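You operate a simulated robot arm through the tools that you are given. There is no shell and no other tool. Be economical: measure what you need, move in short steps, check, and stop when the job is done.

You run a simulated robot arm. Do the job below in one go: nothing can be reset, and whatever is moved stays where it is left.

JOB
Mark the red metal block on top of the 2 cm gauge block in the small marker's drawer.
Fine: focus dial at 4 cm; leave both in the drawer.

It is judged by the outcome, as a careful person would: the job done as asked, and still so three seconds after it is handed in. It fails if anything else is knocked over, pushed out of place, dropped, spilled or broken.

ROBOT AND FRAMES
A 7-joint arm with a two-finger parallel gripper, fixed in place. Base frame: the origin is at the foot of the arm, x ahead of it, y to its left, z up; the work surface is at about z = 0.8. Units: m, degrees, N and s.
With the tool pointing down near the work surface it reaches from about 0.3 to 0.7 m from the base axis. Its first joint turns from -66.0 to 66.0 degrees. Payload 1.57 kg.
The TCP is the grasp point between the finger pads, 0.03 m short of the fingertips. In the tool frame z runs along the fingers and y along their closing line. Largest opening 0.11 m; finger width 0.024, thickness 0.012; the body of the gripper, 0.048 by 0.112 m, starts 0.078 m behind the TCP.
Orientation is that of the tool frame in the base frame, as a unit quaternion [x, y, z, w]. With the fingers straight down and closing along the base's y, the tool's x points along the base's -x, its y along +y and its z along -z.

CONTROLS
- The arm moves only by the tool move_arm. Its argument "commands" is text: rows parted by semicolons, each of 7 numbers parted by spaces: the opening, from 0 (shut) to 1 (fully open), then the shift along the tool's x, y, z in mm, then the turn, a rotation vector about the tool's x, y, z in degrees. In form: jaw tx ty tz ax ay az; .... A call has 1 to 12 rows; each row shifts and turns the commanded pose from where the row before left it, along the tool's axes as they then stand. Rows are played at 5 a second. More than 0.05 m and 8.6 degrees between two rows, or a gripper value outside its range, and nothing of the call is played. A pose out of reach is approached as far as the arm can. The call stops where the force on the tool passes 70 N (or 10 N more than at its start, if that is more) or the arm is blocked; 0.2 s more then pass. The fingers move at their own pace (about 0.108 m/s each) and stop on an object; they squeeze with about 32 N. The grip force told is the motor's: it shows also when the fingers shut on nothing. Time passes only in rows, and 0.2 s behind the last, so rows that do not move let the fingers close. The reply holds the time, the measured pose of the TCP, the force on the tool along the base axes, the opening and the grip force, in the units named above and with some noise, with the torque about the TCP (base axes, N m) and any sound that the robot's microphone picked up.
- Cameras (640 x 400 px; columns grow to the right, rows downward): "scene" is fixed at [0.1522, -0.3847, 1.4135]; the picture's right is [0.82, -0.58, 0.00], its down [-0.30, -0.42, -0.86] and it looks along [0.49, 0.70, -0.52] (base axes); focal length 231 px, centre (320, 200). "wrist" rides on the gripper at [0.07, 0.016, -0.141] in the tool frame; the picture's right is [-0.23, 0.97, 0.00], its down [-0.86, -0.20, -0.48] and it looks along [-0.47, -0.11, 0.88] (tool axes); focal length 222 px, centre (320, 200). There is no depth. A picture from a camera that has moved, and an enlarged one, comes with that camera's place and axes in the base frame and with its lens. The place of the scene camera against the robot may be out by one fixed shift of up to 0.012 m in any direction.
- capture(camera): a new picture of that camera. It takes no simulated time.
- zoom(camera, box): a new picture of the part [left, top, right, bottom] of that camera's present view, enlarged. It takes no simulated time.
- finish_job(): hands the job in; it is judged then, once.

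Work in short steps. Places have to be worked out from the pictures, the camera data and where the tool is seen: move nearer, look again, correct. Check each grasp and each placing, and mend what went wrong. You have 120 turns and 76 pictures in all, those below and enlarged ones among them. Open the gripper and draw the arm clear of the work before you hand the job in, unless the task says otherwise; then end with one line.

The tools are called by a JSON object that holds its "api" and its "payload". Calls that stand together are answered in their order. move_arm: Moves the arm, as the interface text tells. Its arguments: {"type":"object","properties":{"commands":{"type":"string"}},"required":["commands"]} The other tools are called the same way: capture (camera) takes a picture; zoom (camera, box) takes an enlarged picture of a part of a camera's view; finish_job () hands the job in.

At the start:

```text
t: 0.0
ee_pos: [0.3298, -0.1188, 1.3089]
orientation: [0.0, 1.0, 0.0, -0.001]
contact_force: [0.3, -0.3, -0.1]
ft_torque: [-0.01, -0.02, -0.01]
grip_width: 0.1101
gripper_force: 0.1
```

scene: 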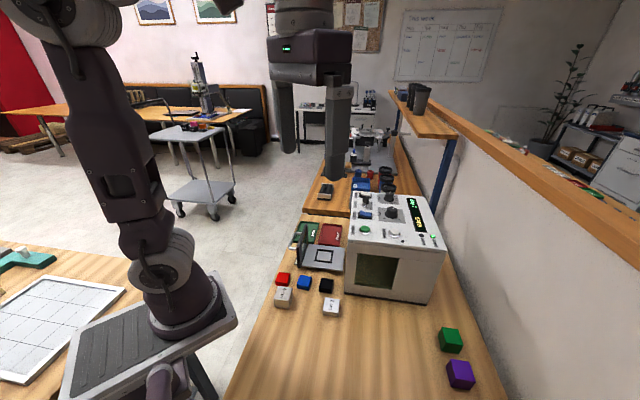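
wrist: 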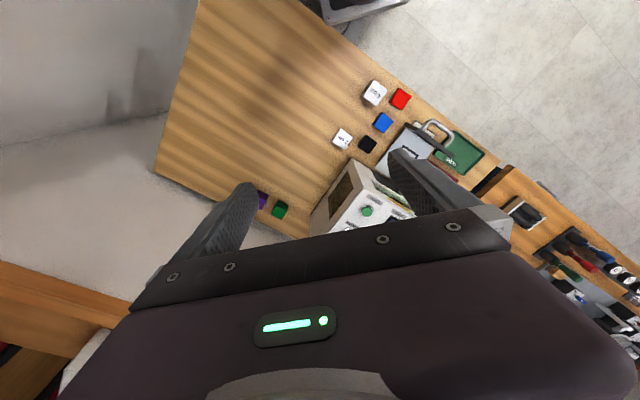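

The pictures show a marker machine with controls on top, several small blocks, and gauge blocks. I zoom in to read the labels.

{"api": "zoom", "payload": {"camera": "scene", "box": [335, 180, 455, 255]}}

{"api": "zoom", "payload": {"camera": "scene", "box": [265, 215, 365, 320]}}

{"api": "zoom", "payload": {"camera": "scene", "box": [335, 220, 455, 310]}}

{"api": "zoom", "payload": {"camera": "wrist", "box": [320, 60, 480, 160]}}

```text
5.33 times, centred on (395, 218) of scene
camera zoom: at [0.1522, -0.3847, 1.4135], right [0.82, -0.58, 0.0], down [-0.3, -0.42, -0.86], along [0.49, 0.7, -0.52], focal length 1232 px, centre (-80, 107)
```

zoom: 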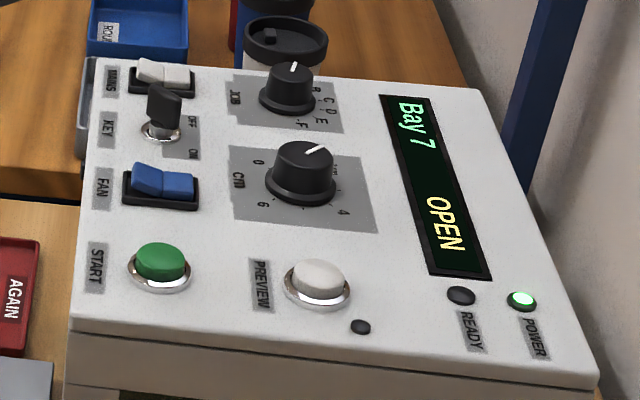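

```text
3.81 times, centred on (315, 268) of scene
camera zoom: at [0.1522, -0.3847, 1.4135], right [0.82, -0.58, 0.0], down [-0.3, -0.42, -0.86], along [0.49, 0.7, -0.52], focal length 880 px, centre (339, -57)
```

zoom: 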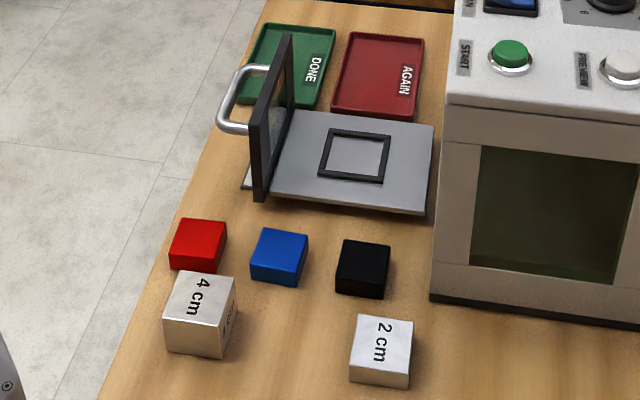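

```text
4.44 times, centred on (395, 265) of scene
camera zoom: at [0.1522, -0.3847, 1.4135], right [0.82, -0.58, 0.0], down [-0.3, -0.42, -0.86], along [0.49, 0.7, -0.52], focal length 1027 px, centre (-13, -89)
```

zoom: 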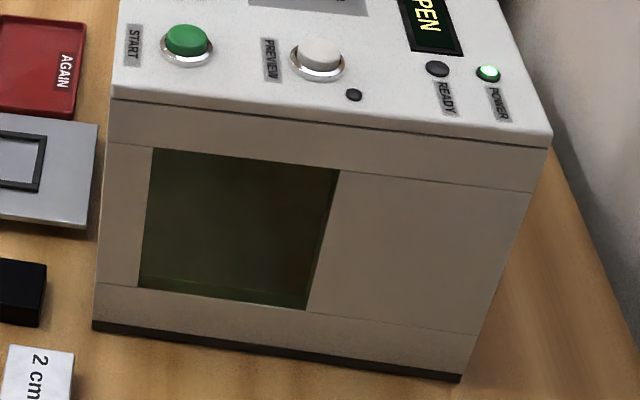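

```text
4.00 times, centred on (400, 110) of wrist
camera zoom: at [0.2618, -0.1023, 1.4502], right [0.23, 0.97, 0.0], down [0.86, -0.2, 0.48], along [0.47, -0.11, -0.88], focal length 888 px, centre (0, 560)
```

zoom: 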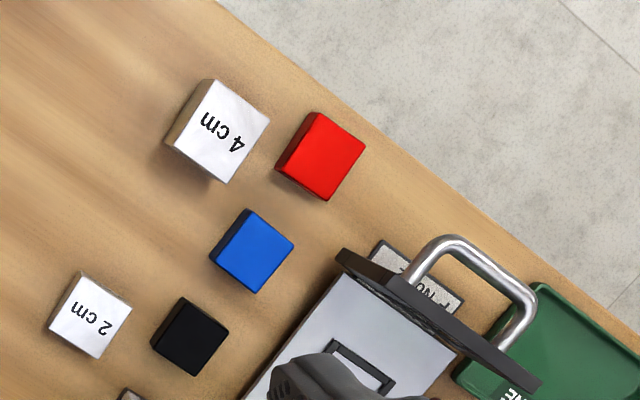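

I judge the blocks lie around x 0.31–0.44, y −0.07 to 0.09, with the drawer already open at about (0.50, 0.09). I lower the arm for a closer wrist view.

{"api": "move_arm", "payload": {"commands": "1 -8 17 42 0 0 0;1 -8 17 42 0 0 0;1 -8 17 42 0 0 0;1 -8 17 42 0 0 0;1 -8 17 42 0 0 0;1 0 0 0 0 0 0"}}

{"api": "capture", "payload": {"camera": "wrist"}}

{"api": "capture", "payload": {"camera": "scene"}}

```text
t: 1.4
ee_pos: [0.3733, -0.0305, 1.0955]
orientation: [0.0, 1.0, 0.0, -0.001]
contact_force: [0.6, -0.4, -0.1]
ft_torque: [-0.01, 0.01, 0.03]
grip_width: 0.11
gripper_force: 0.0
```

```text
69 pictures are left
camera wrist: at [0.3043, -0.0152, 1.2385], right [0.23, 0.97, 0.0], down [0.86, -0.2, 0.48], along [0.47, -0.11, -0.88], focal length 222 px, centre (320, 200)
```

wrist: 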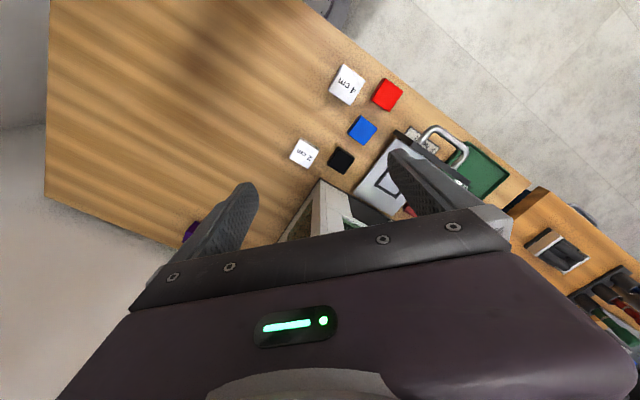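

```text
68 pictures are left
```

scene: 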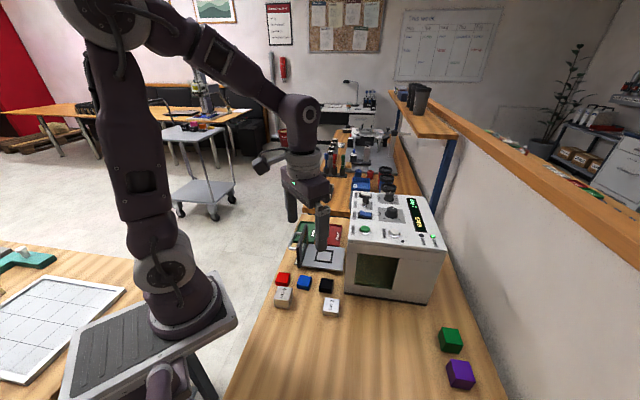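

I zoom in for accurate positions and to read the plate by the drawer.

{"api": "zoom", "payload": {"camera": "wrist", "box": [280, 50, 440, 190]}}

{"api": "zoom", "payload": {"camera": "wrist", "box": [380, 115, 480, 190]}}

```text
2.86 times, centred on (360, 120) of wrist
camera zoom: at [0.3043, -0.0152, 1.2385], right [0.23, 0.97, 0.0], down [0.86, -0.2, 0.48], along [0.47, -0.11, -0.88], focal length 635 px, centre (206, 429)
```

zoom: 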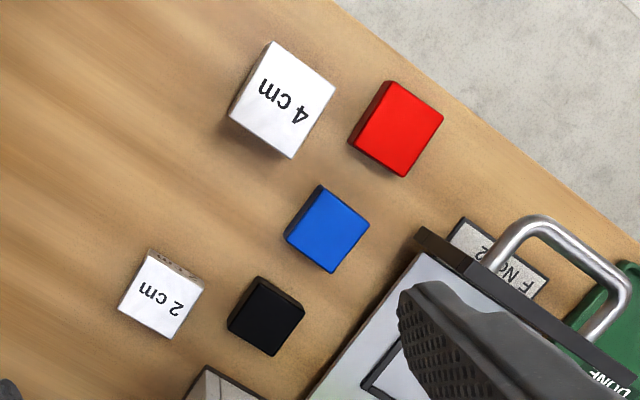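

```text
5.33 times, centred on (430, 152) of wrist
camera zoom: at [0.3043, -0.0152, 1.2385], right [0.23, 0.97, 0.0], down [0.86, -0.2, 0.48], along [0.47, -0.11, -0.88], focal length 1185 px, centre (-267, 453)
```

zoom: 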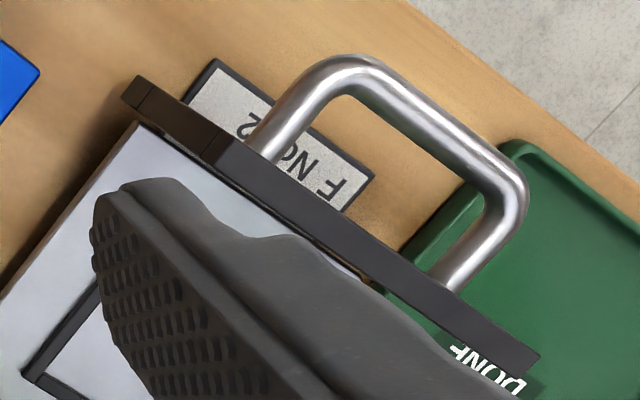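

The gauge block (4×4×2 cm) is at about (0.4215, −0.073), its edges about 45° to the base axes, and the red one is at about (0.355, 0.0885). I turn the tool 45° and move above the gauge block.

{"api": "move_arm", "payload": {"commands": "1 0 0 0 0 0 7.5;1 0 0 0 0 0 7.5;1 0 0 0 0 0 7.5;1 0 0 0 0 0 7.5;1 0 0 0 0 0 7.5;1 0 0 0 0 0 7.5;1 -22 1 45 0 0 0;1 -22 1 45 0 0 0;1 -20 2 45 0 0 0;1 0 0 0 0 0 0;1 0 0 0 0 0 0"}}

{"api": "capture", "payload": {"camera": "wrist"}}

```text
t: 3.8
ee_pos: [0.4181, -0.0759, 0.9658]
orientation: [0.383, 0.924, 0.0, 0.001]
contact_force: [0.4, 0.2, -0.2]
ft_torque: [0.03, -0.01, 0.01]
grip_width: 0.1101
gripper_force: 0.0
```

```text
65 pictures are left
camera wrist: at [0.3815, -0.0157, 1.1063], right [0.85, 0.53, 0.0], down [0.46, -0.75, 0.48], along [0.25, -0.41, -0.88], focal length 222 px, centre (320, 200)
```

wrist: 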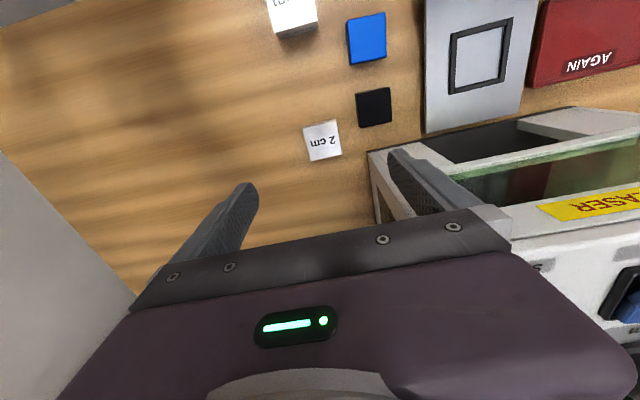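

I zoom to check the gauge block's place and the clearance to the machine.

{"api": "zoom", "payload": {"camera": "wrist", "box": [250, 60, 570, 260]}}

```text
2.00 times, centred on (410, 160) of wrist
camera zoom: at [0.3815, -0.0157, 1.1063], right [0.85, 0.53, 0.0], down [0.46, -0.75, 0.48], along [0.25, -0.41, -0.88], focal length 444 px, centre (140, 280)
```

zoom: 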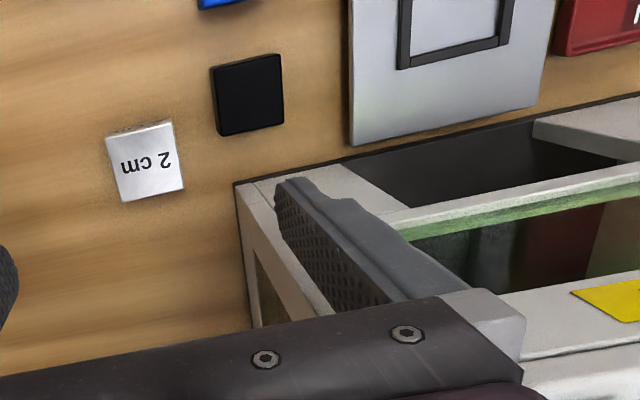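

The second view agrees: gauge at (0.4213, −0.0727), edges at exactly 45°. I descend over it with a partly open jaw, stopping just above grip height.

{"api": "move_arm", "payload": {"commands": "0.75 0 4.5 0 0 0 0;0.75 0 0 40 0 0 0;0.75 0 0 40 0 0 0;0.75 0 0 30 0 0 0;0.75 0 0 10 0 0 0;0.75 0 0 0 0 0 0;0.75 0 0 0 0 0 0"}}

{"api": "capture", "payload": {"camera": "wrist"}}

```text
t: 5.0
ee_pos: [0.422, -0.0698, 0.8493]
orientation: [0.382, 0.924, 0.003, 0.004]
contact_force: [-9.7, 2.6, 41.5]
ft_torque: [1.74, -0.92, 0.47]
grip_width: 0.0787
gripper_force: 0.0
stopped in row 6: the force on the tool passed its limit at 91 N (the readings are from after the stop); the commanded pose is now the measured one
```

```text
63 pictures are left
camera wrist: at [0.3856, -0.0103, 0.9894], right [0.85, 0.53, 0.01], down [0.46, -0.74, 0.48], along [0.26, -0.4, -0.88], focal length 222 px, centre (320, 200)
```

wrist: 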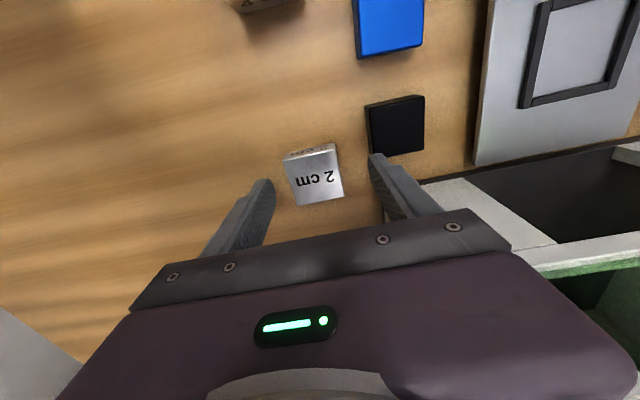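

At z 0.849 the right fingertip pressed on top of the neighbouring black block. I lift back up and check that it hasn't moved.

{"api": "move_arm", "payload": {"commands": "0.75 0 0 -20 0 0 0;0.54 0 0 -20 0 0 0;0.54 0 0 0 0 0 0;0.54 0 0 0 0 0 0"}}

{"api": "zoom", "payload": {"camera": "wrist", "box": [250, 60, 450, 240]}}

```text
t: 6.0
ee_pos: [0.4253, -0.0712, 0.888]
orientation: [0.382, 0.924, 0.002, 0.004]
contact_force: [-0.1, -0.5, -0.1]
ft_torque: [0.01, -0.01, -0.01]
grip_width: 0.0595
gripper_force: 0.0
```

```text
2.22 times, centred on (350, 150) of wrist
camera zoom: at [0.3875, -0.0117, 1.0287], right [0.85, 0.53, 0.01], down [0.46, -0.75, 0.48], along [0.26, -0.41, -0.88], focal length 494 px, centre (253, 311)
```

zoom: 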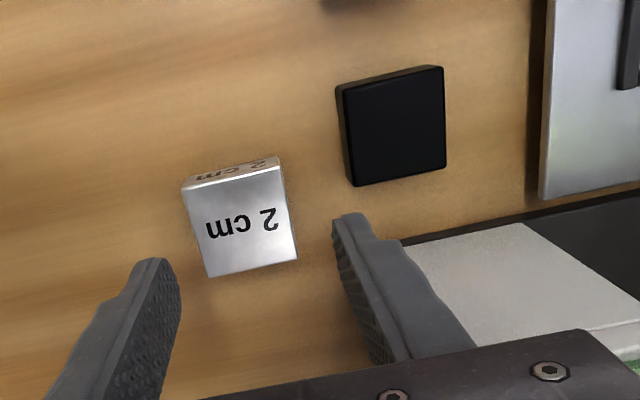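

The black block has not moved. I shift so the fingers clear it, with the narrow jaw, descend and close.

{"api": "move_arm", "payload": {"commands": "0.54 -3 -4.2 0 0 0 0;0.54 0 0 24 0 0 0;0.54 0 0 22 0 0 0;0.54 0 0 0 0 0 0;0.54 0 0 0 0 0 0"}}

{"api": "capture", "payload": {"camera": "wrist"}}

```text
t: 7.2
ee_pos: [0.4237, -0.0766, 0.8423]
orientation: [0.382, 0.924, 0.001, 0.003]
contact_force: [0.7, 0.0, -0.2]
ft_torque: [-0.02, -0.04, 0.0]
grip_width: 0.0593
gripper_force: 0.1
```

```text
61 pictures are left
camera wrist: at [0.3863, -0.0156, 0.9819], right [0.85, 0.53, 0.01], down [0.46, -0.75, 0.48], along [0.26, -0.41, -0.88], focal length 222 px, centre (320, 200)
```

wrist: 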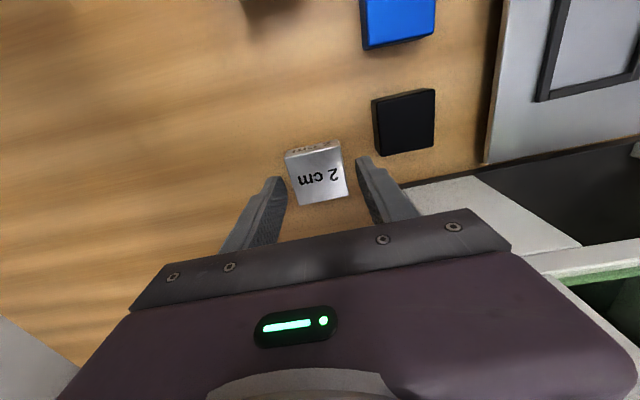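

The fingers straddle the block. I lower 3 mm more, close, and lift.

{"api": "move_arm", "payload": {"commands": "0.54 0 0 3 0 0 0;0.3 0 0 0 0 0 0;0.3 0 0 0 0 0 0;0.3 0 0 0 0 0 0"}}

```text
t: 8.2
ee_pos: [0.424, -0.0761, 0.8384]
orientation: [0.382, 0.924, 0.001, 0.003]
contact_force: [-1.4, -0.1, 2.1]
ft_torque: [-0.1, 0.13, 0.01]
grip_width: 0.0434
gripper_force: 32.1
```

Gripped (0.043 m, 32 N). I lift and look at the drawer.

{"api": "move_arm", "payload": {"commands": "0.3 0 0 -20 0 0 0;0.3 0 0 -40 0 0 0;0.3 0 0 -40 0 0 0;0.3 30 20 -20 0 0 0;0.3 30 20 0 0 0 0;0.3 0 0 0 0 0 0;0.3 0 0 0 0 0 0"}}

{"api": "capture", "payload": {"camera": "wrist"}}

{"api": "capture", "payload": {"camera": "scene"}}

```text
t: 9.8
ee_pos: [0.4077, -0.0062, 0.9549]
orientation: [0.382, 0.924, 0.001, 0.003]
contact_force: [0.4, -0.7, -1.1]
ft_torque: [0.03, -0.01, -0.03]
grip_width: 0.0431
gripper_force: 32.3
```

```text
60 pictures are left
camera wrist: at [0.3702, 0.0552, 1.0961], right [0.85, 0.53, 0.01], down [0.46, -0.75, 0.48], along [0.26, -0.41, -0.88], focal length 222 px, centre (320, 200)
```

wrist: 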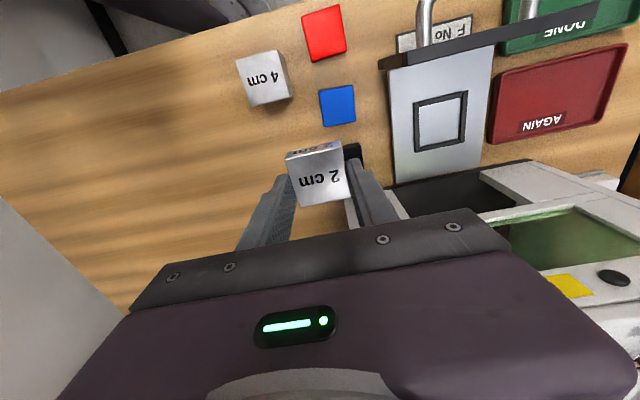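

```text
59 pictures are left
```

scene: 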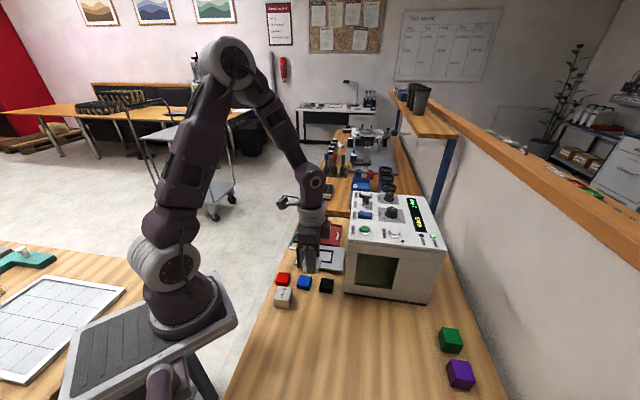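

Zooming on the drawer for its frame position and the plate beside it.

{"api": "zoom", "payload": {"camera": "wrist", "box": [350, 0, 510, 200]}}

{"api": "zoom", "payload": {"camera": "scene", "box": [250, 210, 370, 300]}}

```text
2.00 times, centred on (430, 100) of wrist
camera zoom: at [0.3702, 0.0552, 1.0961], right [0.85, 0.53, 0.01], down [0.46, -0.75, 0.48], along [0.26, -0.41, -0.88], focal length 444 px, centre (100, 400)
```

zoom: 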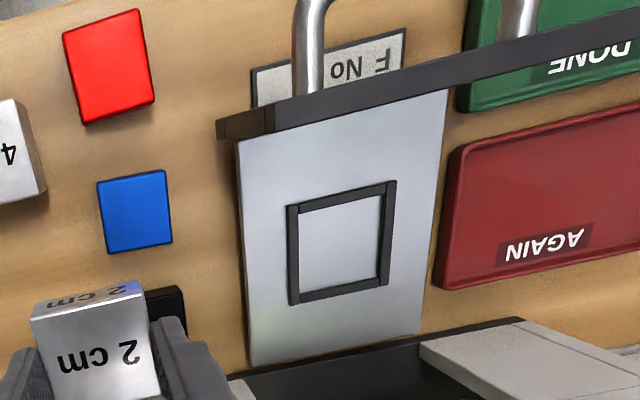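

```text
4.44 times, centred on (310, 255) of scene
camera zoom: at [0.1523, -0.3847, 1.4135], right [0.82, -0.58, 0.0], down [-0.3, -0.42, -0.86], along [0.49, 0.7, -0.52], focal length 1027 px, centre (364, -44)
```

zoom: 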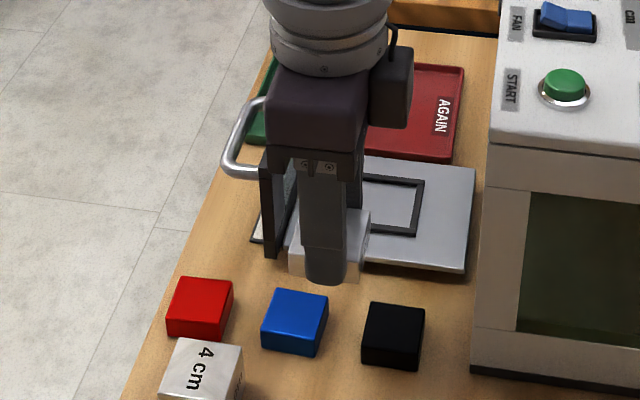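

The drawer's frame (inside about 4.7 cm) is centred at about (0.519, 0.091), with its floor at about z 0.818. I carry the gauge block over it and look again from closer.

{"api": "move_arm", "payload": {"commands": "0.3 -3.5 37 0 0 0 0;0.3 -3.5 37 0 0 0 0;0.3 -3.5 37 0 0 0 0;0.3 -3.5 37 0 0 0 0;0.3 0 0 40 0 0 0;0.3 0 0 20 0 0 0;0.3 0 0 0 0 0 0;0.3 0 0 0 0 0 0"}}

{"api": "capture", "payload": {"camera": "wrist"}}

{"api": "zoom", "payload": {"camera": "scene", "box": [250, 210, 370, 300]}}

```text
t: 11.6
ee_pos: [0.5248, 0.0911, 0.898]
orientation: [0.382, 0.924, 0.002, 0.002]
contact_force: [0.4, -0.5, -0.6]
ft_torque: [-0.05, -0.01, -0.01]
grip_width: 0.0433
gripper_force: 32.0
```

```text
56 pictures are left
camera wrist: at [0.4869, 0.1513, 1.0396], right [0.85, 0.53, 0.01], down [0.46, -0.75, 0.48], along [0.26, -0.41, -0.88], focal length 222 px, centre (320, 200)
```

wrist: 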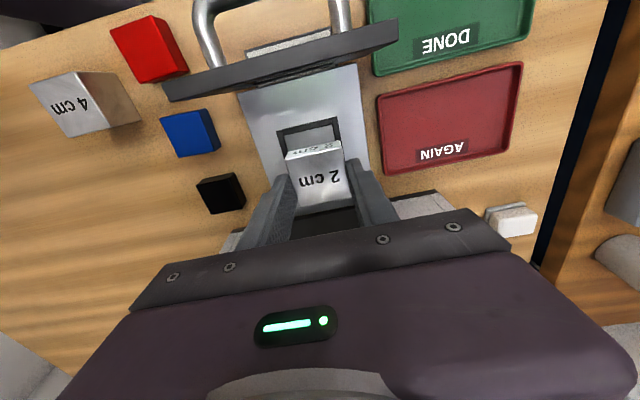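

```text
4.44 times, centred on (310, 255) of scene
camera zoom: at [0.1523, -0.3847, 1.4135], right [0.82, -0.58, 0.0], down [-0.3, -0.42, -0.86], along [0.49, 0.7, -0.52], focal length 1027 px, centre (364, -44)
```

zoom: 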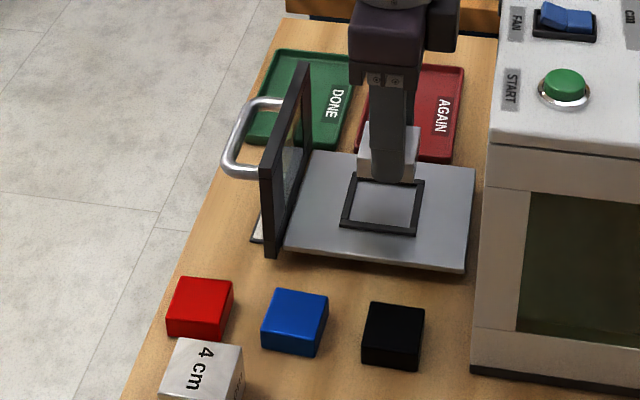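

I zoom to refine the frame centre against the held block.

{"api": "zoom", "payload": {"camera": "wrist", "box": [230, 60, 390, 220]}}

{"api": "move_arm", "payload": {"commands": "0.3 0 0 0 0 0 0"}}

```text
2.50 times, centred on (310, 140) of wrist
camera zoom: at [0.4869, 0.1513, 1.0396], right [0.85, 0.53, 0.01], down [0.46, -0.75, 0.48], along [0.26, -0.41, -0.88], focal length 555 px, centre (345, 350)
```

zoom: 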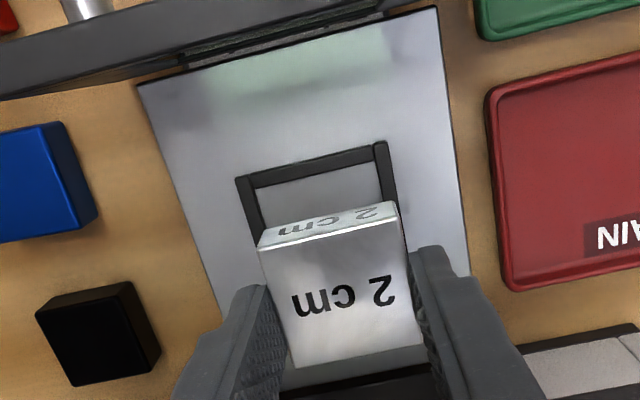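

```text
t: 12.0
ee_pos: [0.5229, 0.0909, 0.8982]
orientation: [0.381, 0.924, 0.002, 0.003]
contact_force: [0.2, 0.4, -2.0]
ft_torque: [0.02, -0.01, 0.02]
grip_width: 0.0432
gripper_force: 31.5
```

Relative to the held block, the frame sits about 4–5 mm toward −y of the tool and about 1 mm toward +x. I correct, go down to just above the rails, and check again.

{"api": "move_arm", "payload": {"commands": "0.3 1 -4.5 0 0 0 0;0.3 0 0 15 0 0 0;0.3 0 0 12 0 0 0;0.3 0 0 0 0 0 0;0.3 0 0 0 0 0 0"}}

{"api": "zoom", "payload": {"camera": "wrist", "box": [230, 80, 390, 240]}}

{"api": "zoom", "payload": {"camera": "scene", "box": [300, 225, 360, 275]}}

```text
t: 13.2
ee_pos: [0.5181, 0.0904, 0.8731]
orientation: [0.382, 0.924, 0.002, 0.003]
contact_force: [-0.1, 0.3, -0.5]
ft_torque: [0.0, 0.01, -0.01]
grip_width: 0.0432
gripper_force: 32.2
```

```text
2.50 times, centred on (310, 160) of wrist
camera zoom: at [0.4808, 0.149, 1.0131], right [0.85, 0.53, 0.01], down [0.46, -0.75, 0.48], along [0.26, -0.41, -0.88], focal length 555 px, centre (345, 300)
```

zoom: 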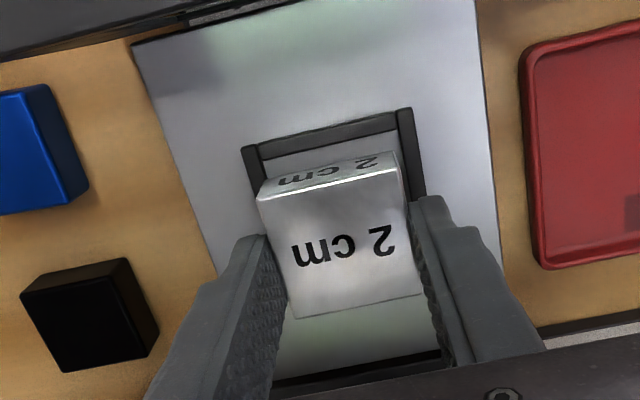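

```text
8.00 times, centred on (330, 250) of scene
camera zoom: at [0.1523, -0.3847, 1.4135], right [0.82, -0.58, 0.0], down [-0.3, -0.42, -0.86], along [0.49, 0.7, -0.52], focal length 1848 px, centre (240, -200)
```

zoom: 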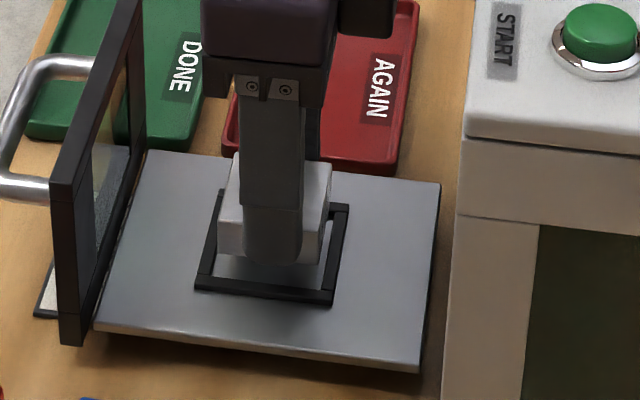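

The block is now centred over the frame in both views. I lower it gently to the drawer floor.

{"api": "move_arm", "payload": {"commands": "0.3 0 0 6 0 0 0;0.3 0 0 4 0 0 0;0.3 0 0 2 0 0 0;0.3 0 0 0 0 0 0"}}

{"api": "zoom", "payload": {"camera": "scene", "box": [300, 225, 360, 275]}}

{"api": "zoom", "payload": {"camera": "wrist", "box": [230, 80, 390, 240]}}

```text
t: 14.2
ee_pos: [0.5187, 0.088, 0.8594]
orientation: [0.381, 0.925, 0.002, 0.003]
contact_force: [0.7, 0.3, -1.8]
ft_torque: [-0.01, 0.04, -0.02]
grip_width: 0.043
gripper_force: 31.6
```

```text
8.00 times, centred on (330, 250) of scene
camera zoom: at [0.1523, -0.3847, 1.4135], right [0.82, -0.58, 0.0], down [-0.3, -0.42, -0.86], along [0.49, 0.7, -0.52], focal length 1848 px, centre (240, -200)
```

zoom: 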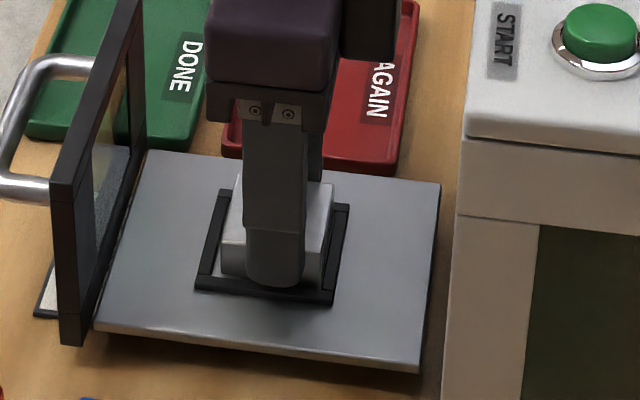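

```text
2.50 times, centred on (310, 160) of wrist
camera zoom: at [0.4818, 0.1483, 1.001], right [0.85, 0.53, 0.01], down [0.46, -0.75, 0.48], along [0.26, -0.41, -0.88], focal length 555 px, centre (345, 300)
```

zoom: 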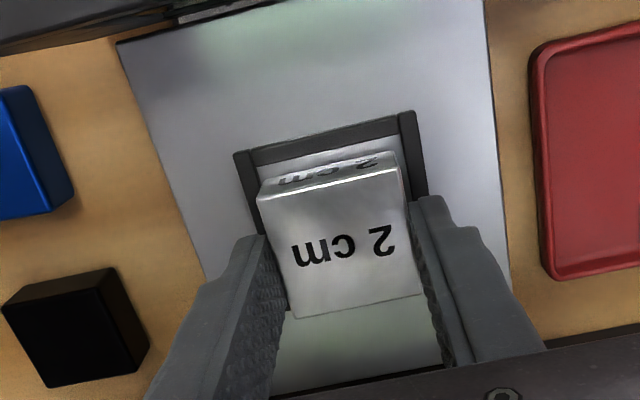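

Nearly down; there is a slightly larger gap on the door side, so I nudge 1 mm that way and lower until contact.

{"api": "move_arm", "payload": {"commands": "0.3 1 0 0 0 0 0;0.3 0 0 1.5 0 0 0;0.3 0 0 1.5 0 0 0;0.3 0 0 0 0 0 0"}}

```text
t: 15.2
ee_pos: [0.5184, 0.0888, 0.8572]
orientation: [0.382, 0.924, 0.0, 0.004]
contact_force: [1.3, -0.3, -0.8]
ft_torque: [-0.02, 0.01, -0.03]
grip_width: 0.0434
gripper_force: 32.1
```

{"api": "move_arm", "payload": {"commands": "0.3 0 0 1.5 0 0 0;0.3 0 0 1.5 0 0 0;0.3 0 0 0 0 0 0"}}

{"api": "zoom", "payload": {"camera": "scene", "box": [310, 230, 350, 270]}}

```text
t: 16.0
ee_pos: [0.5199, 0.0876, 0.8554]
orientation: [0.382, 0.924, 0.002, 0.005]
contact_force: [-2.3, -5.0, 32.2]
ft_torque: [-0.21, 0.17, 0.0]
grip_width: 0.0435
gripper_force: 32.3
```

```text
10.00 times, centred on (330, 250) of scene
camera zoom: at [0.1516, -0.3849, 1.4136], right [0.82, -0.58, 0.0], down [-0.3, -0.42, -0.86], along [0.49, 0.7, -0.52], focal length 2310 px, centre (220, -300)
```

zoom: 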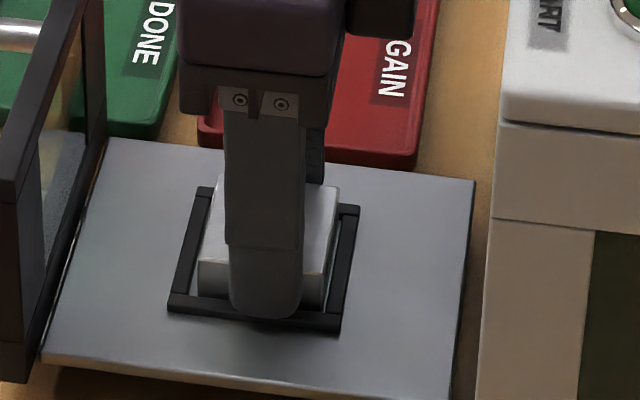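

Contact at the expected floor height with the block inside the frame. I release and rise.

{"api": "move_arm", "payload": {"commands": "0.3 0 0 -1.5 0 0 0;0.45 0 0 0 0 0 0;0.5 0 0 -2 0 0 0;0.55 0 0 -10 0 0 0;0.55 0 0 -30 0 0 0;0.55 0 0 -40 0 0 0;0.55 0 0 0 0 0 0;0.55 0 0 0 0 0 0"}}

{"api": "zoom", "payload": {"camera": "wrist", "box": [230, 60, 390, 220]}}

{"api": "zoom", "payload": {"camera": "scene", "box": [310, 230, 350, 270]}}

```text
t: 17.8
ee_pos: [0.5153, 0.0883, 0.9368]
orientation: [0.382, 0.924, 0.001, 0.003]
contact_force: [-0.7, -0.2, -0.9]
ft_torque: [0.03, -0.03, -0.04]
grip_width: 0.0603
gripper_force: 0.1
```

```text
2.50 times, centred on (310, 140) of wrist
camera zoom: at [0.4781, 0.1487, 1.0778], right [0.85, 0.53, 0.01], down [0.46, -0.75, 0.48], along [0.26, -0.41, -0.88], focal length 555 px, centre (345, 350)
```

zoom: 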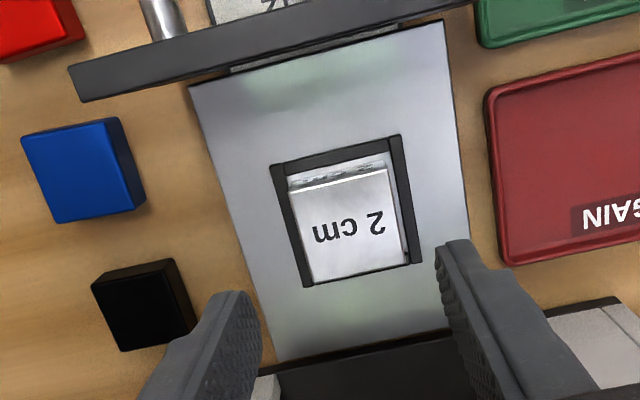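

```text
10.00 times, centred on (330, 250) of scene
camera zoom: at [0.1522, -0.3847, 1.4135], right [0.82, -0.58, 0.0], down [-0.3, -0.42, -0.86], along [0.49, 0.7, -0.52], focal length 2310 px, centre (220, -300)
```

zoom: 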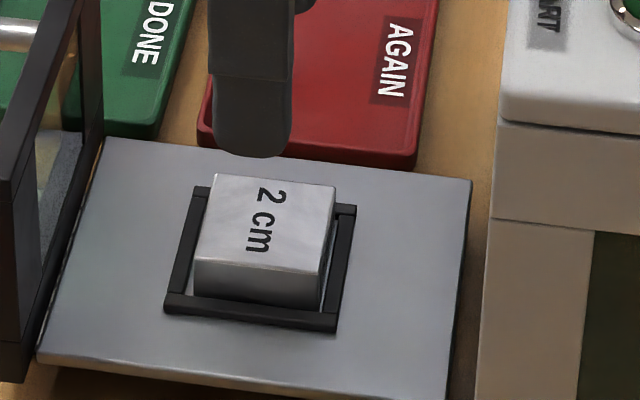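

The gauge block sits flat inside the frame. Next I go over the red block at about (0.355, 0.0885) and look.

{"api": "move_arm", "payload": {"commands": "0.55 0 0 -35 0 0 0;0.55 29 -29 0 0 0 0;0.55 29 -29 0 0 0 0;0.55 29 -29 0 0 0 0;0.55 27 -27 0 0 0 0;0.55 0 0 35 0 0 0;0.55 0 0 35 0 0 0;0.55 0 0 0 0 0 0;0.55 0 0 0 0 0 0"}}

{"api": "capture", "payload": {"camera": "wrist"}}

```text
t: 19.8
ee_pos: [0.3564, 0.0871, 0.9058]
orientation: [0.383, 0.924, 0.002, 0.003]
contact_force: [-0.5, -0.1, 0.5]
ft_torque: [-0.03, 0.02, 0.01]
grip_width: 0.0604
gripper_force: 0.0
```

```text
46 pictures are left
camera wrist: at [0.3179, 0.1484, 1.0463], right [0.85, 0.53, 0.01], down [0.46, -0.75, 0.48], along [0.26, -0.41, -0.88], focal length 222 px, centre (320, 200)
```

wrist: 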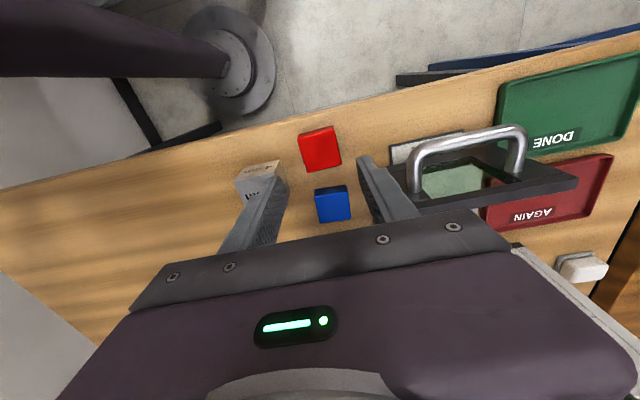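

The red block is 8 mm further along tool x. I shift, narrow the jaw to stay clear of the 4 cm block, and lower partway.

{"api": "move_arm", "payload": {"commands": "0.5 8 2 0 0 0 0;0.5 0 0 24 0 0 0;0.5 0 0 0 0 0 0;0.5 0 0 0 0 0 0"}}

{"api": "zoom", "payload": {"camera": "wrist", "box": [220, 100, 420, 260]}}

```text
t: 20.8
ee_pos: [0.3506, 0.0927, 0.8801]
orientation: [0.383, 0.924, 0.002, 0.003]
contact_force: [-0.3, -0.6, 0.8]
ft_torque: [-0.02, -0.02, 0.03]
grip_width: 0.055
gripper_force: 0.1
```

```text
2.50 times, centred on (320, 180) of wrist
camera zoom: at [0.3142, 0.1543, 1.0205], right [0.85, 0.53, 0.01], down [0.46, -0.75, 0.48], along [0.26, -0.41, -0.88], focal length 555 px, centre (320, 250)
```

zoom: 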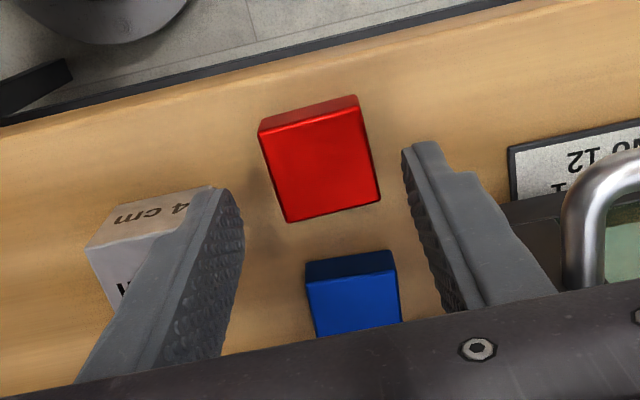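

Centred on the red block, with about 9 mm clearance to the 4 cm block. I descend to grip height and close.

{"api": "move_arm", "payload": {"commands": "0.5 0 0 20 0 0 0;0.5 0 0 19 0 0 0;0.5 0 0 0 0 0 0;0.3 0 0 0 0 0 0;0.3 0 0 0 0 0 0;0.3 0 0 0 0 0 0"}}

```text
t: 22.2
ee_pos: [0.3531, 0.0951, 0.8376]
orientation: [0.382, 0.924, 0.002, 0.002]
contact_force: [-0.6, 0.2, -0.3]
ft_torque: [-0.02, 0.02, -0.01]
grip_width: 0.039
gripper_force: 32.0
```

Red gripped (0.039 m). I lift and carry it over the gauge block.

{"api": "move_arm", "payload": {"commands": "0.3 0 0 -15 0 0 0;0.3 0 0 -45 0 0 0;0.3 0 0 -45 0 0 0;0.3 0 0 -15 0 0 0;0.3 -30 28.5 0 0 0 0;0.3 -30 28.5 0 0 0 0;0.3 -30 28.5 0 0 0 0;0.3 -30 28.5 0 0 0 0;0.3 0 0 30 0 0 0;0.3 0 0 20 0 0 0;0.3 0 0 0 0 0 0;0.3 0 0 0 0 0 0"}}

{"api": "zoom", "payload": {"camera": "wrist", "box": [230, 80, 390, 240]}}

{"api": "zoom", "payload": {"camera": "scene", "box": [300, 220, 360, 270]}}

```text
t: 24.8
ee_pos: [0.5162, 0.0899, 0.9107]
orientation: [0.382, 0.924, 0.001, 0.003]
contact_force: [0.7, -0.1, -0.3]
ft_torque: [-0.03, -0.01, -0.02]
grip_width: 0.039
gripper_force: 31.7
```

```text
2.50 times, centred on (310, 160) of wrist
camera zoom: at [0.4795, 0.1503, 1.0518], right [0.85, 0.53, 0.01], down [0.46, -0.75, 0.48], along [0.26, -0.41, -0.88], focal length 555 px, centre (345, 300)
```

zoom: 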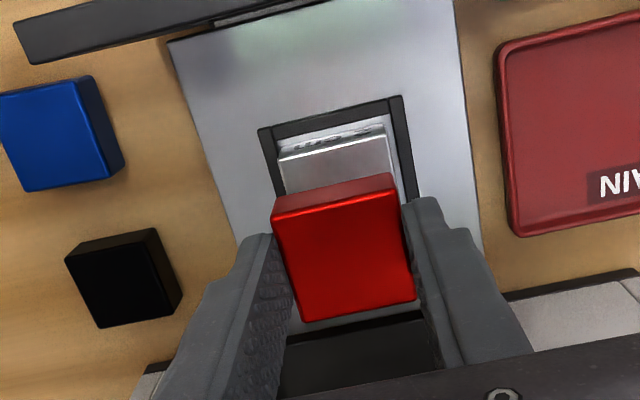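

```text
8.00 times, centred on (330, 245) of scene
camera zoom: at [0.1523, -0.3847, 1.4135], right [0.82, -0.58, 0.0], down [-0.3, -0.42, -0.86], along [0.49, 0.7, -0.52], focal length 1848 px, centre (240, -160)
```

zoom: 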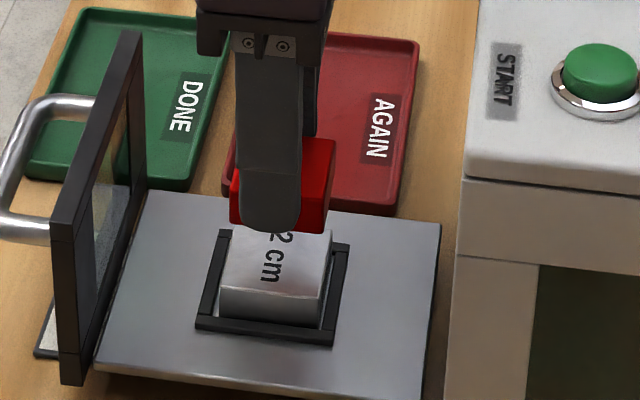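

Red is centred over the gauge to within a millimetre. I lower until it touches, at about TCP z 0.876.

{"api": "move_arm", "payload": {"commands": "0.3 0 0 20 0 0 0;0.3 0 0 9 0 0 0;0.3 0 0 2 0 0 0;0.3 0 0 2 0 0 0;0.3 0 0 0 0 0 0"}}

```text
t: 26.0
ee_pos: [0.5183, 0.0922, 0.8776]
orientation: [0.382, 0.924, 0.002, 0.004]
contact_force: [-2.7, -3.9, 26.7]
ft_torque: [-0.16, 0.11, -0.01]
grip_width: 0.0391
gripper_force: 32.0
```

Touching with 27 N. I ease off, open, and rise.

{"api": "move_arm", "payload": {"commands": "0.3 0 0 -1.5 0 0 0;0.45 0 0 0 0 0 0;0.5 0 0 0 0 0 0;0.5 0 0 -15 0 0 0;0.5 0 0 -40 0 0 0;0.5 0 0 -40 0 0 0;0.5 0 0 0 0 0 0;0.5 0 0 0 0 0 0"}}

{"api": "zoom", "payload": {"camera": "scene", "box": [300, 220, 360, 270]}}

{"api": "capture", "payload": {"camera": "wrist"}}

```text
t: 27.8
ee_pos: [0.5162, 0.0917, 0.9731]
orientation: [0.382, 0.924, 0.002, 0.002]
contact_force: [-0.3, 0.3, -0.3]
ft_torque: [-0.02, -0.01, 0.02]
grip_width: 0.055
gripper_force: 0.0
```

```text
8.00 times, centred on (330, 245) of scene
camera zoom: at [0.1522, -0.3847, 1.4135], right [0.82, -0.58, 0.0], down [-0.3, -0.42, -0.86], along [0.49, 0.7, -0.52], focal length 1848 px, centre (240, -160)
```

zoom: 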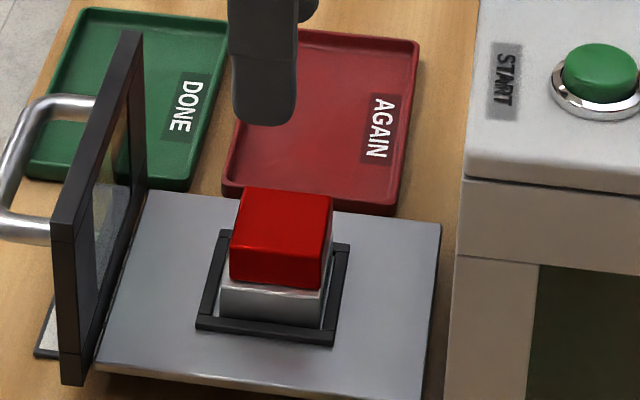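

```text
41 pictures are left
camera wrist: at [0.4784, 0.1514, 1.1145], right [0.85, 0.53, 0.01], down [0.46, -0.75, 0.48], along [0.26, -0.41, -0.88], focal length 222 px, centre (320, 200)
```

wrist: 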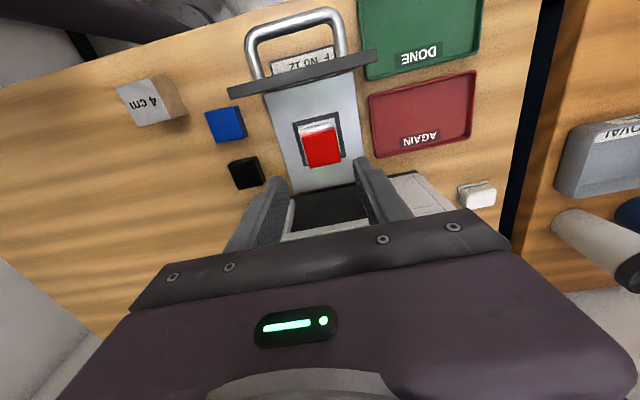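

Red sits squarely on the gauge. Now I raise the arm and go over the panel (top at about z 1.01) to read the controls.

{"api": "move_arm", "payload": {"commands": "0.5 0 0 -40 0 0 0;0.5 0 0 -40 0 0 0;0.5 0 0 -40 0 0 0;0.3 0 0 -40 0 0 0;0.1 -42 2 0 0 0 0;0.1 -42 2 0 0 0 0;0 -42 2 0 0 0 0;0 -42 2 0 0 0 0;0 -30 0 0 0 0 0;0 0 0 0 0 0 0;0 0 0 0 0 0 0"}}

{"api": "capture", "payload": {"camera": "wrist"}}

```text
t: 30.2
ee_pos: [0.6396, -0.0373, 1.1354]
orientation: [0.38, 0.925, 0.001, 0.003]
contact_force: [-0.3, 0.3, -0.2]
ft_torque: [0.0, -0.01, 0.01]
grip_width: 0.0
gripper_force: 21.5
out of reach, approached as far as the arm can: row 8, 9
```

```text
40 pictures are left
camera wrist: at [0.6035, 0.0232, 1.277], right [0.85, 0.53, 0.0], down [0.47, -0.74, 0.48], along [0.26, -0.41, -0.88], focal length 222 px, centre (320, 200)
```

wrist: 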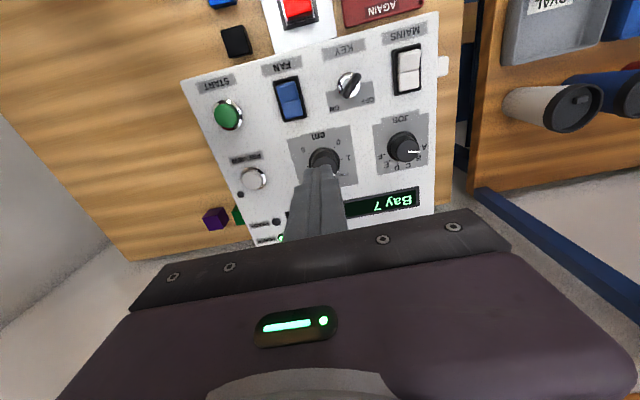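

I zoom to read the switches and dial.

{"api": "zoom", "payload": {"camera": "wrist", "box": [190, 20, 450, 250]}}

{"api": "zoom", "payload": {"camera": "scene", "box": [340, 180, 450, 255]}}

```text
1.74 times, centred on (320, 135) of wrist
camera zoom: at [0.6035, 0.0232, 1.277], right [0.85, 0.53, 0.0], down [0.47, -0.74, 0.48], along [0.26, -0.41, -0.88], focal length 386 px, centre (320, 313)
```

zoom: 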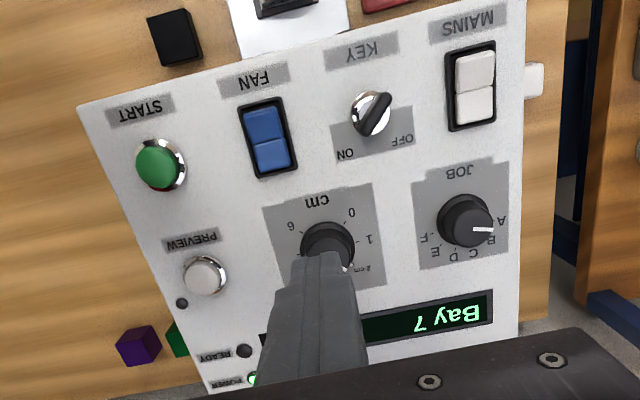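

```text
5.33 times, centred on (395, 218) of scene
camera zoom: at [0.1522, -0.3847, 1.4135], right [0.82, -0.58, 0.0], down [-0.3, -0.42, -0.86], along [0.49, 0.7, -0.52], focal length 1232 px, centre (-80, 107)
```

zoom: 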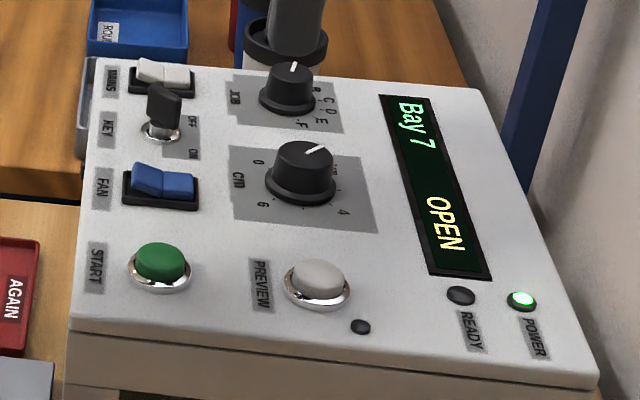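

The dial seems near 2 and JOB near A ("Bay 7" shown). I back off, open the jaw so the fingers don't hide the dial, and look closer.

{"api": "move_arm", "payload": {"commands": "0.5 15 0 0 0 0 0;0.9 15 0 25 0 0 0;0.9 0 0 15 0 0 0;0.9 0 0 0 0 0 0;0.9 0 0 0 0 0 0"}}

{"api": "zoom", "payload": {"camera": "wrist", "box": [240, 20, 480, 220]}}

```text
t: 31.4
ee_pos: [0.6169, -0.0153, 1.0931]
orientation: [0.382, 0.924, 0.001, 0.003]
contact_force: [-0.1, 0.4, 0.3]
ft_torque: [0.01, -0.03, 0.01]
grip_width: 0.0988
gripper_force: 0.0
```

```text
2.00 times, centred on (360, 120) of wrist
camera zoom: at [0.5814, 0.0457, 1.234], right [0.85, 0.53, 0.01], down [0.46, -0.75, 0.48], along [0.26, -0.41, -0.88], focal length 444 px, centre (240, 360)
```

zoom: 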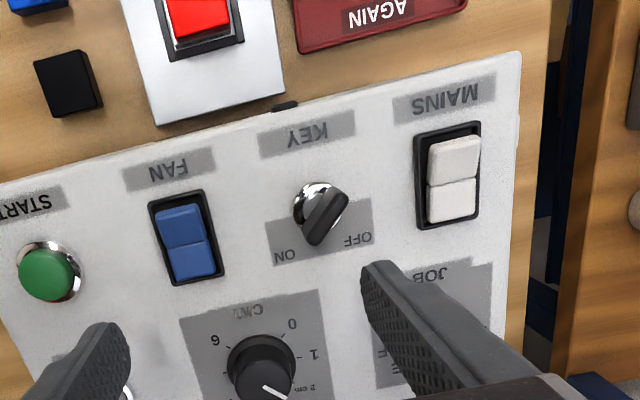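

The key blade lines up with ON. I zoom on the two rockers for their positions, and the dial.

{"api": "zoom", "payload": {"camera": "scene", "box": [345, 186, 385, 226]}}

{"api": "zoom", "payload": {"camera": "wrist", "box": [300, 70, 490, 210]}}

```text
10.00 times, centred on (365, 206) of scene
camera zoom: at [0.1522, -0.3847, 1.4135], right [0.82, -0.58, 0.0], down [-0.3, -0.42, -0.86], along [0.49, 0.7, -0.52], focal length 2310 px, centre (-130, 140)
```

zoom: 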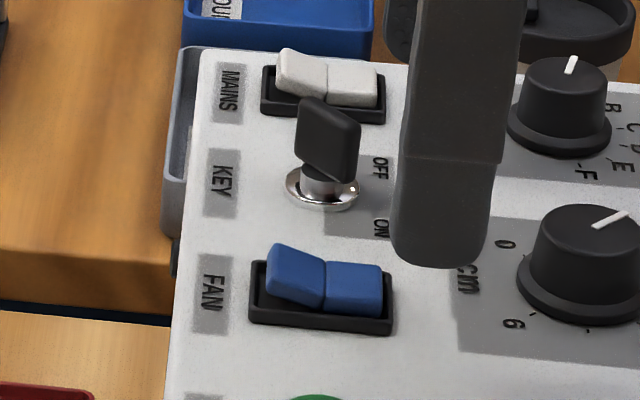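

```text
2.86 times, centred on (395, 140) of wrist
camera zoom: at [0.5814, 0.0457, 1.234], right [0.85, 0.53, 0.01], down [0.46, -0.75, 0.48], along [0.26, -0.41, -0.88], focal length 635 px, centre (106, 371)
```

zoom: 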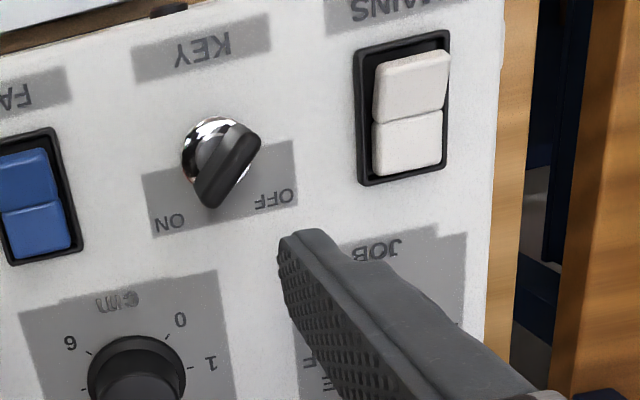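

Both rockers match (mains is on, so the fan is too), and the key is ON. The dial points to 2 at roughly (0.657, −0.051), with 4 a quarter turn clockwise. I turn the tool back 45° and hover over the dial.

{"api": "move_arm", "payload": {"commands": "0.7 0 0 0 0 0 -7.5;0.7 0 0 0 0 0 -7.5;0.7 0 0 0 0 0 -7.5;0.7 0 0 0 0 0 -7.5;0.7 0 0 0 0 0 -7.5;0.7 0 0 0 0 0 -7.5;0.7 -20 -18 0 0 0 0;0.7 -19 -18 0 0 0 0;0.7 0 0 0 0 0 0;0.7 0 0 0 0 0 0"}}

{"api": "capture", "payload": {"camera": "wrist"}}

```text
t: 33.6
ee_pos: [0.6568, -0.0494, 1.0927]
orientation: [-0.001, 1.0, 0.002, 0.004]
contact_force: [-0.3, -0.7, 0.0]
ft_torque: [0.01, 0.03, 0.01]
grip_width: 0.077
gripper_force: 0.1
```

```text
34 pictures are left
camera wrist: at [0.5881, -0.0335, 1.2332], right [0.23, 0.97, 0.0], down [0.85, -0.2, 0.48], along [0.47, -0.11, -0.88], focal length 222 px, centre (320, 200)
```

wrist: 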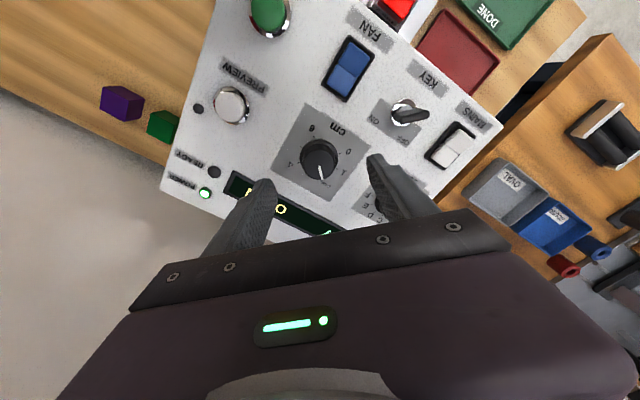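

Reached. I zoom on the dial between the fingers.

{"api": "zoom", "payload": {"camera": "wrist", "box": [260, 90, 400, 210]}}

```text
3.33 times, centred on (330, 150) of wrist
camera zoom: at [0.5881, -0.0335, 1.2332], right [0.23, 0.97, 0.0], down [0.85, -0.2, 0.48], along [0.47, -0.11, -0.88], focal length 740 px, centre (287, 367)
```

zoom: 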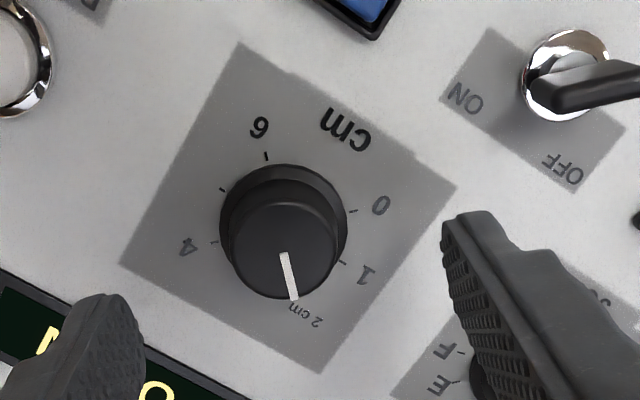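

The dial ticks are 45° apart, the pointer is at 2, and the tool is centred within about 1.5 mm. I lower onto the cap and close gently.

{"api": "move_arm", "payload": {"commands": "0.55 1 -1.4 0 0 0 0;0.5 0 0 20 0 0 0;0.5 0 0 18 0 0 0;0.5 0 0 0 0 0 0;0.5 0 0 0 0 0 0"}}

{"api": "zoom", "payload": {"camera": "wrist", "box": [250, 90, 390, 210]}}

```text
t: 34.8
ee_pos: [0.6565, -0.0505, 1.0562]
orientation: [-0.001, 1.0, 0.0, 0.004]
contact_force: [-0.1, 0.0, -0.2]
ft_torque: [-0.01, 0.02, 0.03]
grip_width: 0.055
gripper_force: 0.1
```

```text
3.33 times, centred on (320, 150) of wrist
camera zoom: at [0.5868, -0.0357, 1.1955], right [0.23, 0.97, 0.0], down [0.85, -0.2, 0.48], along [0.47, -0.11, -0.87], focal length 740 px, centre (320, 367)
```

zoom: 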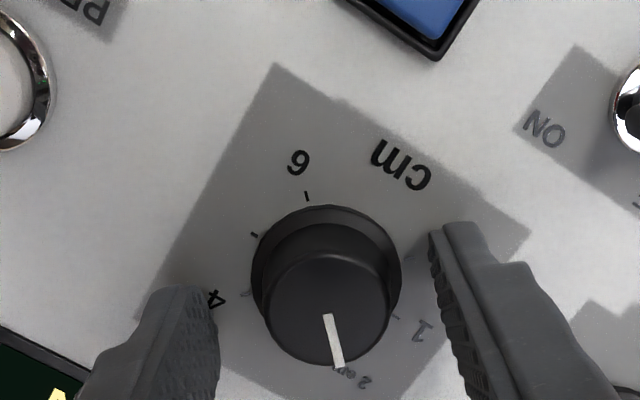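

Well centred. I lower 4 mm more and close on the cap.

{"api": "move_arm", "payload": {"commands": "0.5 0 0 4 0 0 0;0.15 0 0 0 0 0 0;0.15 0 0 0 0 0 0;0.15 0 0 0 0 0 0"}}

```text
t: 35.8
ee_pos: [0.6555, -0.0495, 1.0511]
orientation: [-0.002, 1.0, 0.002, 0.003]
contact_force: [-2.1, 14.0, 3.5]
ft_torque: [0.53, 0.23, -0.01]
grip_width: 0.0372
gripper_force: 43.9
```

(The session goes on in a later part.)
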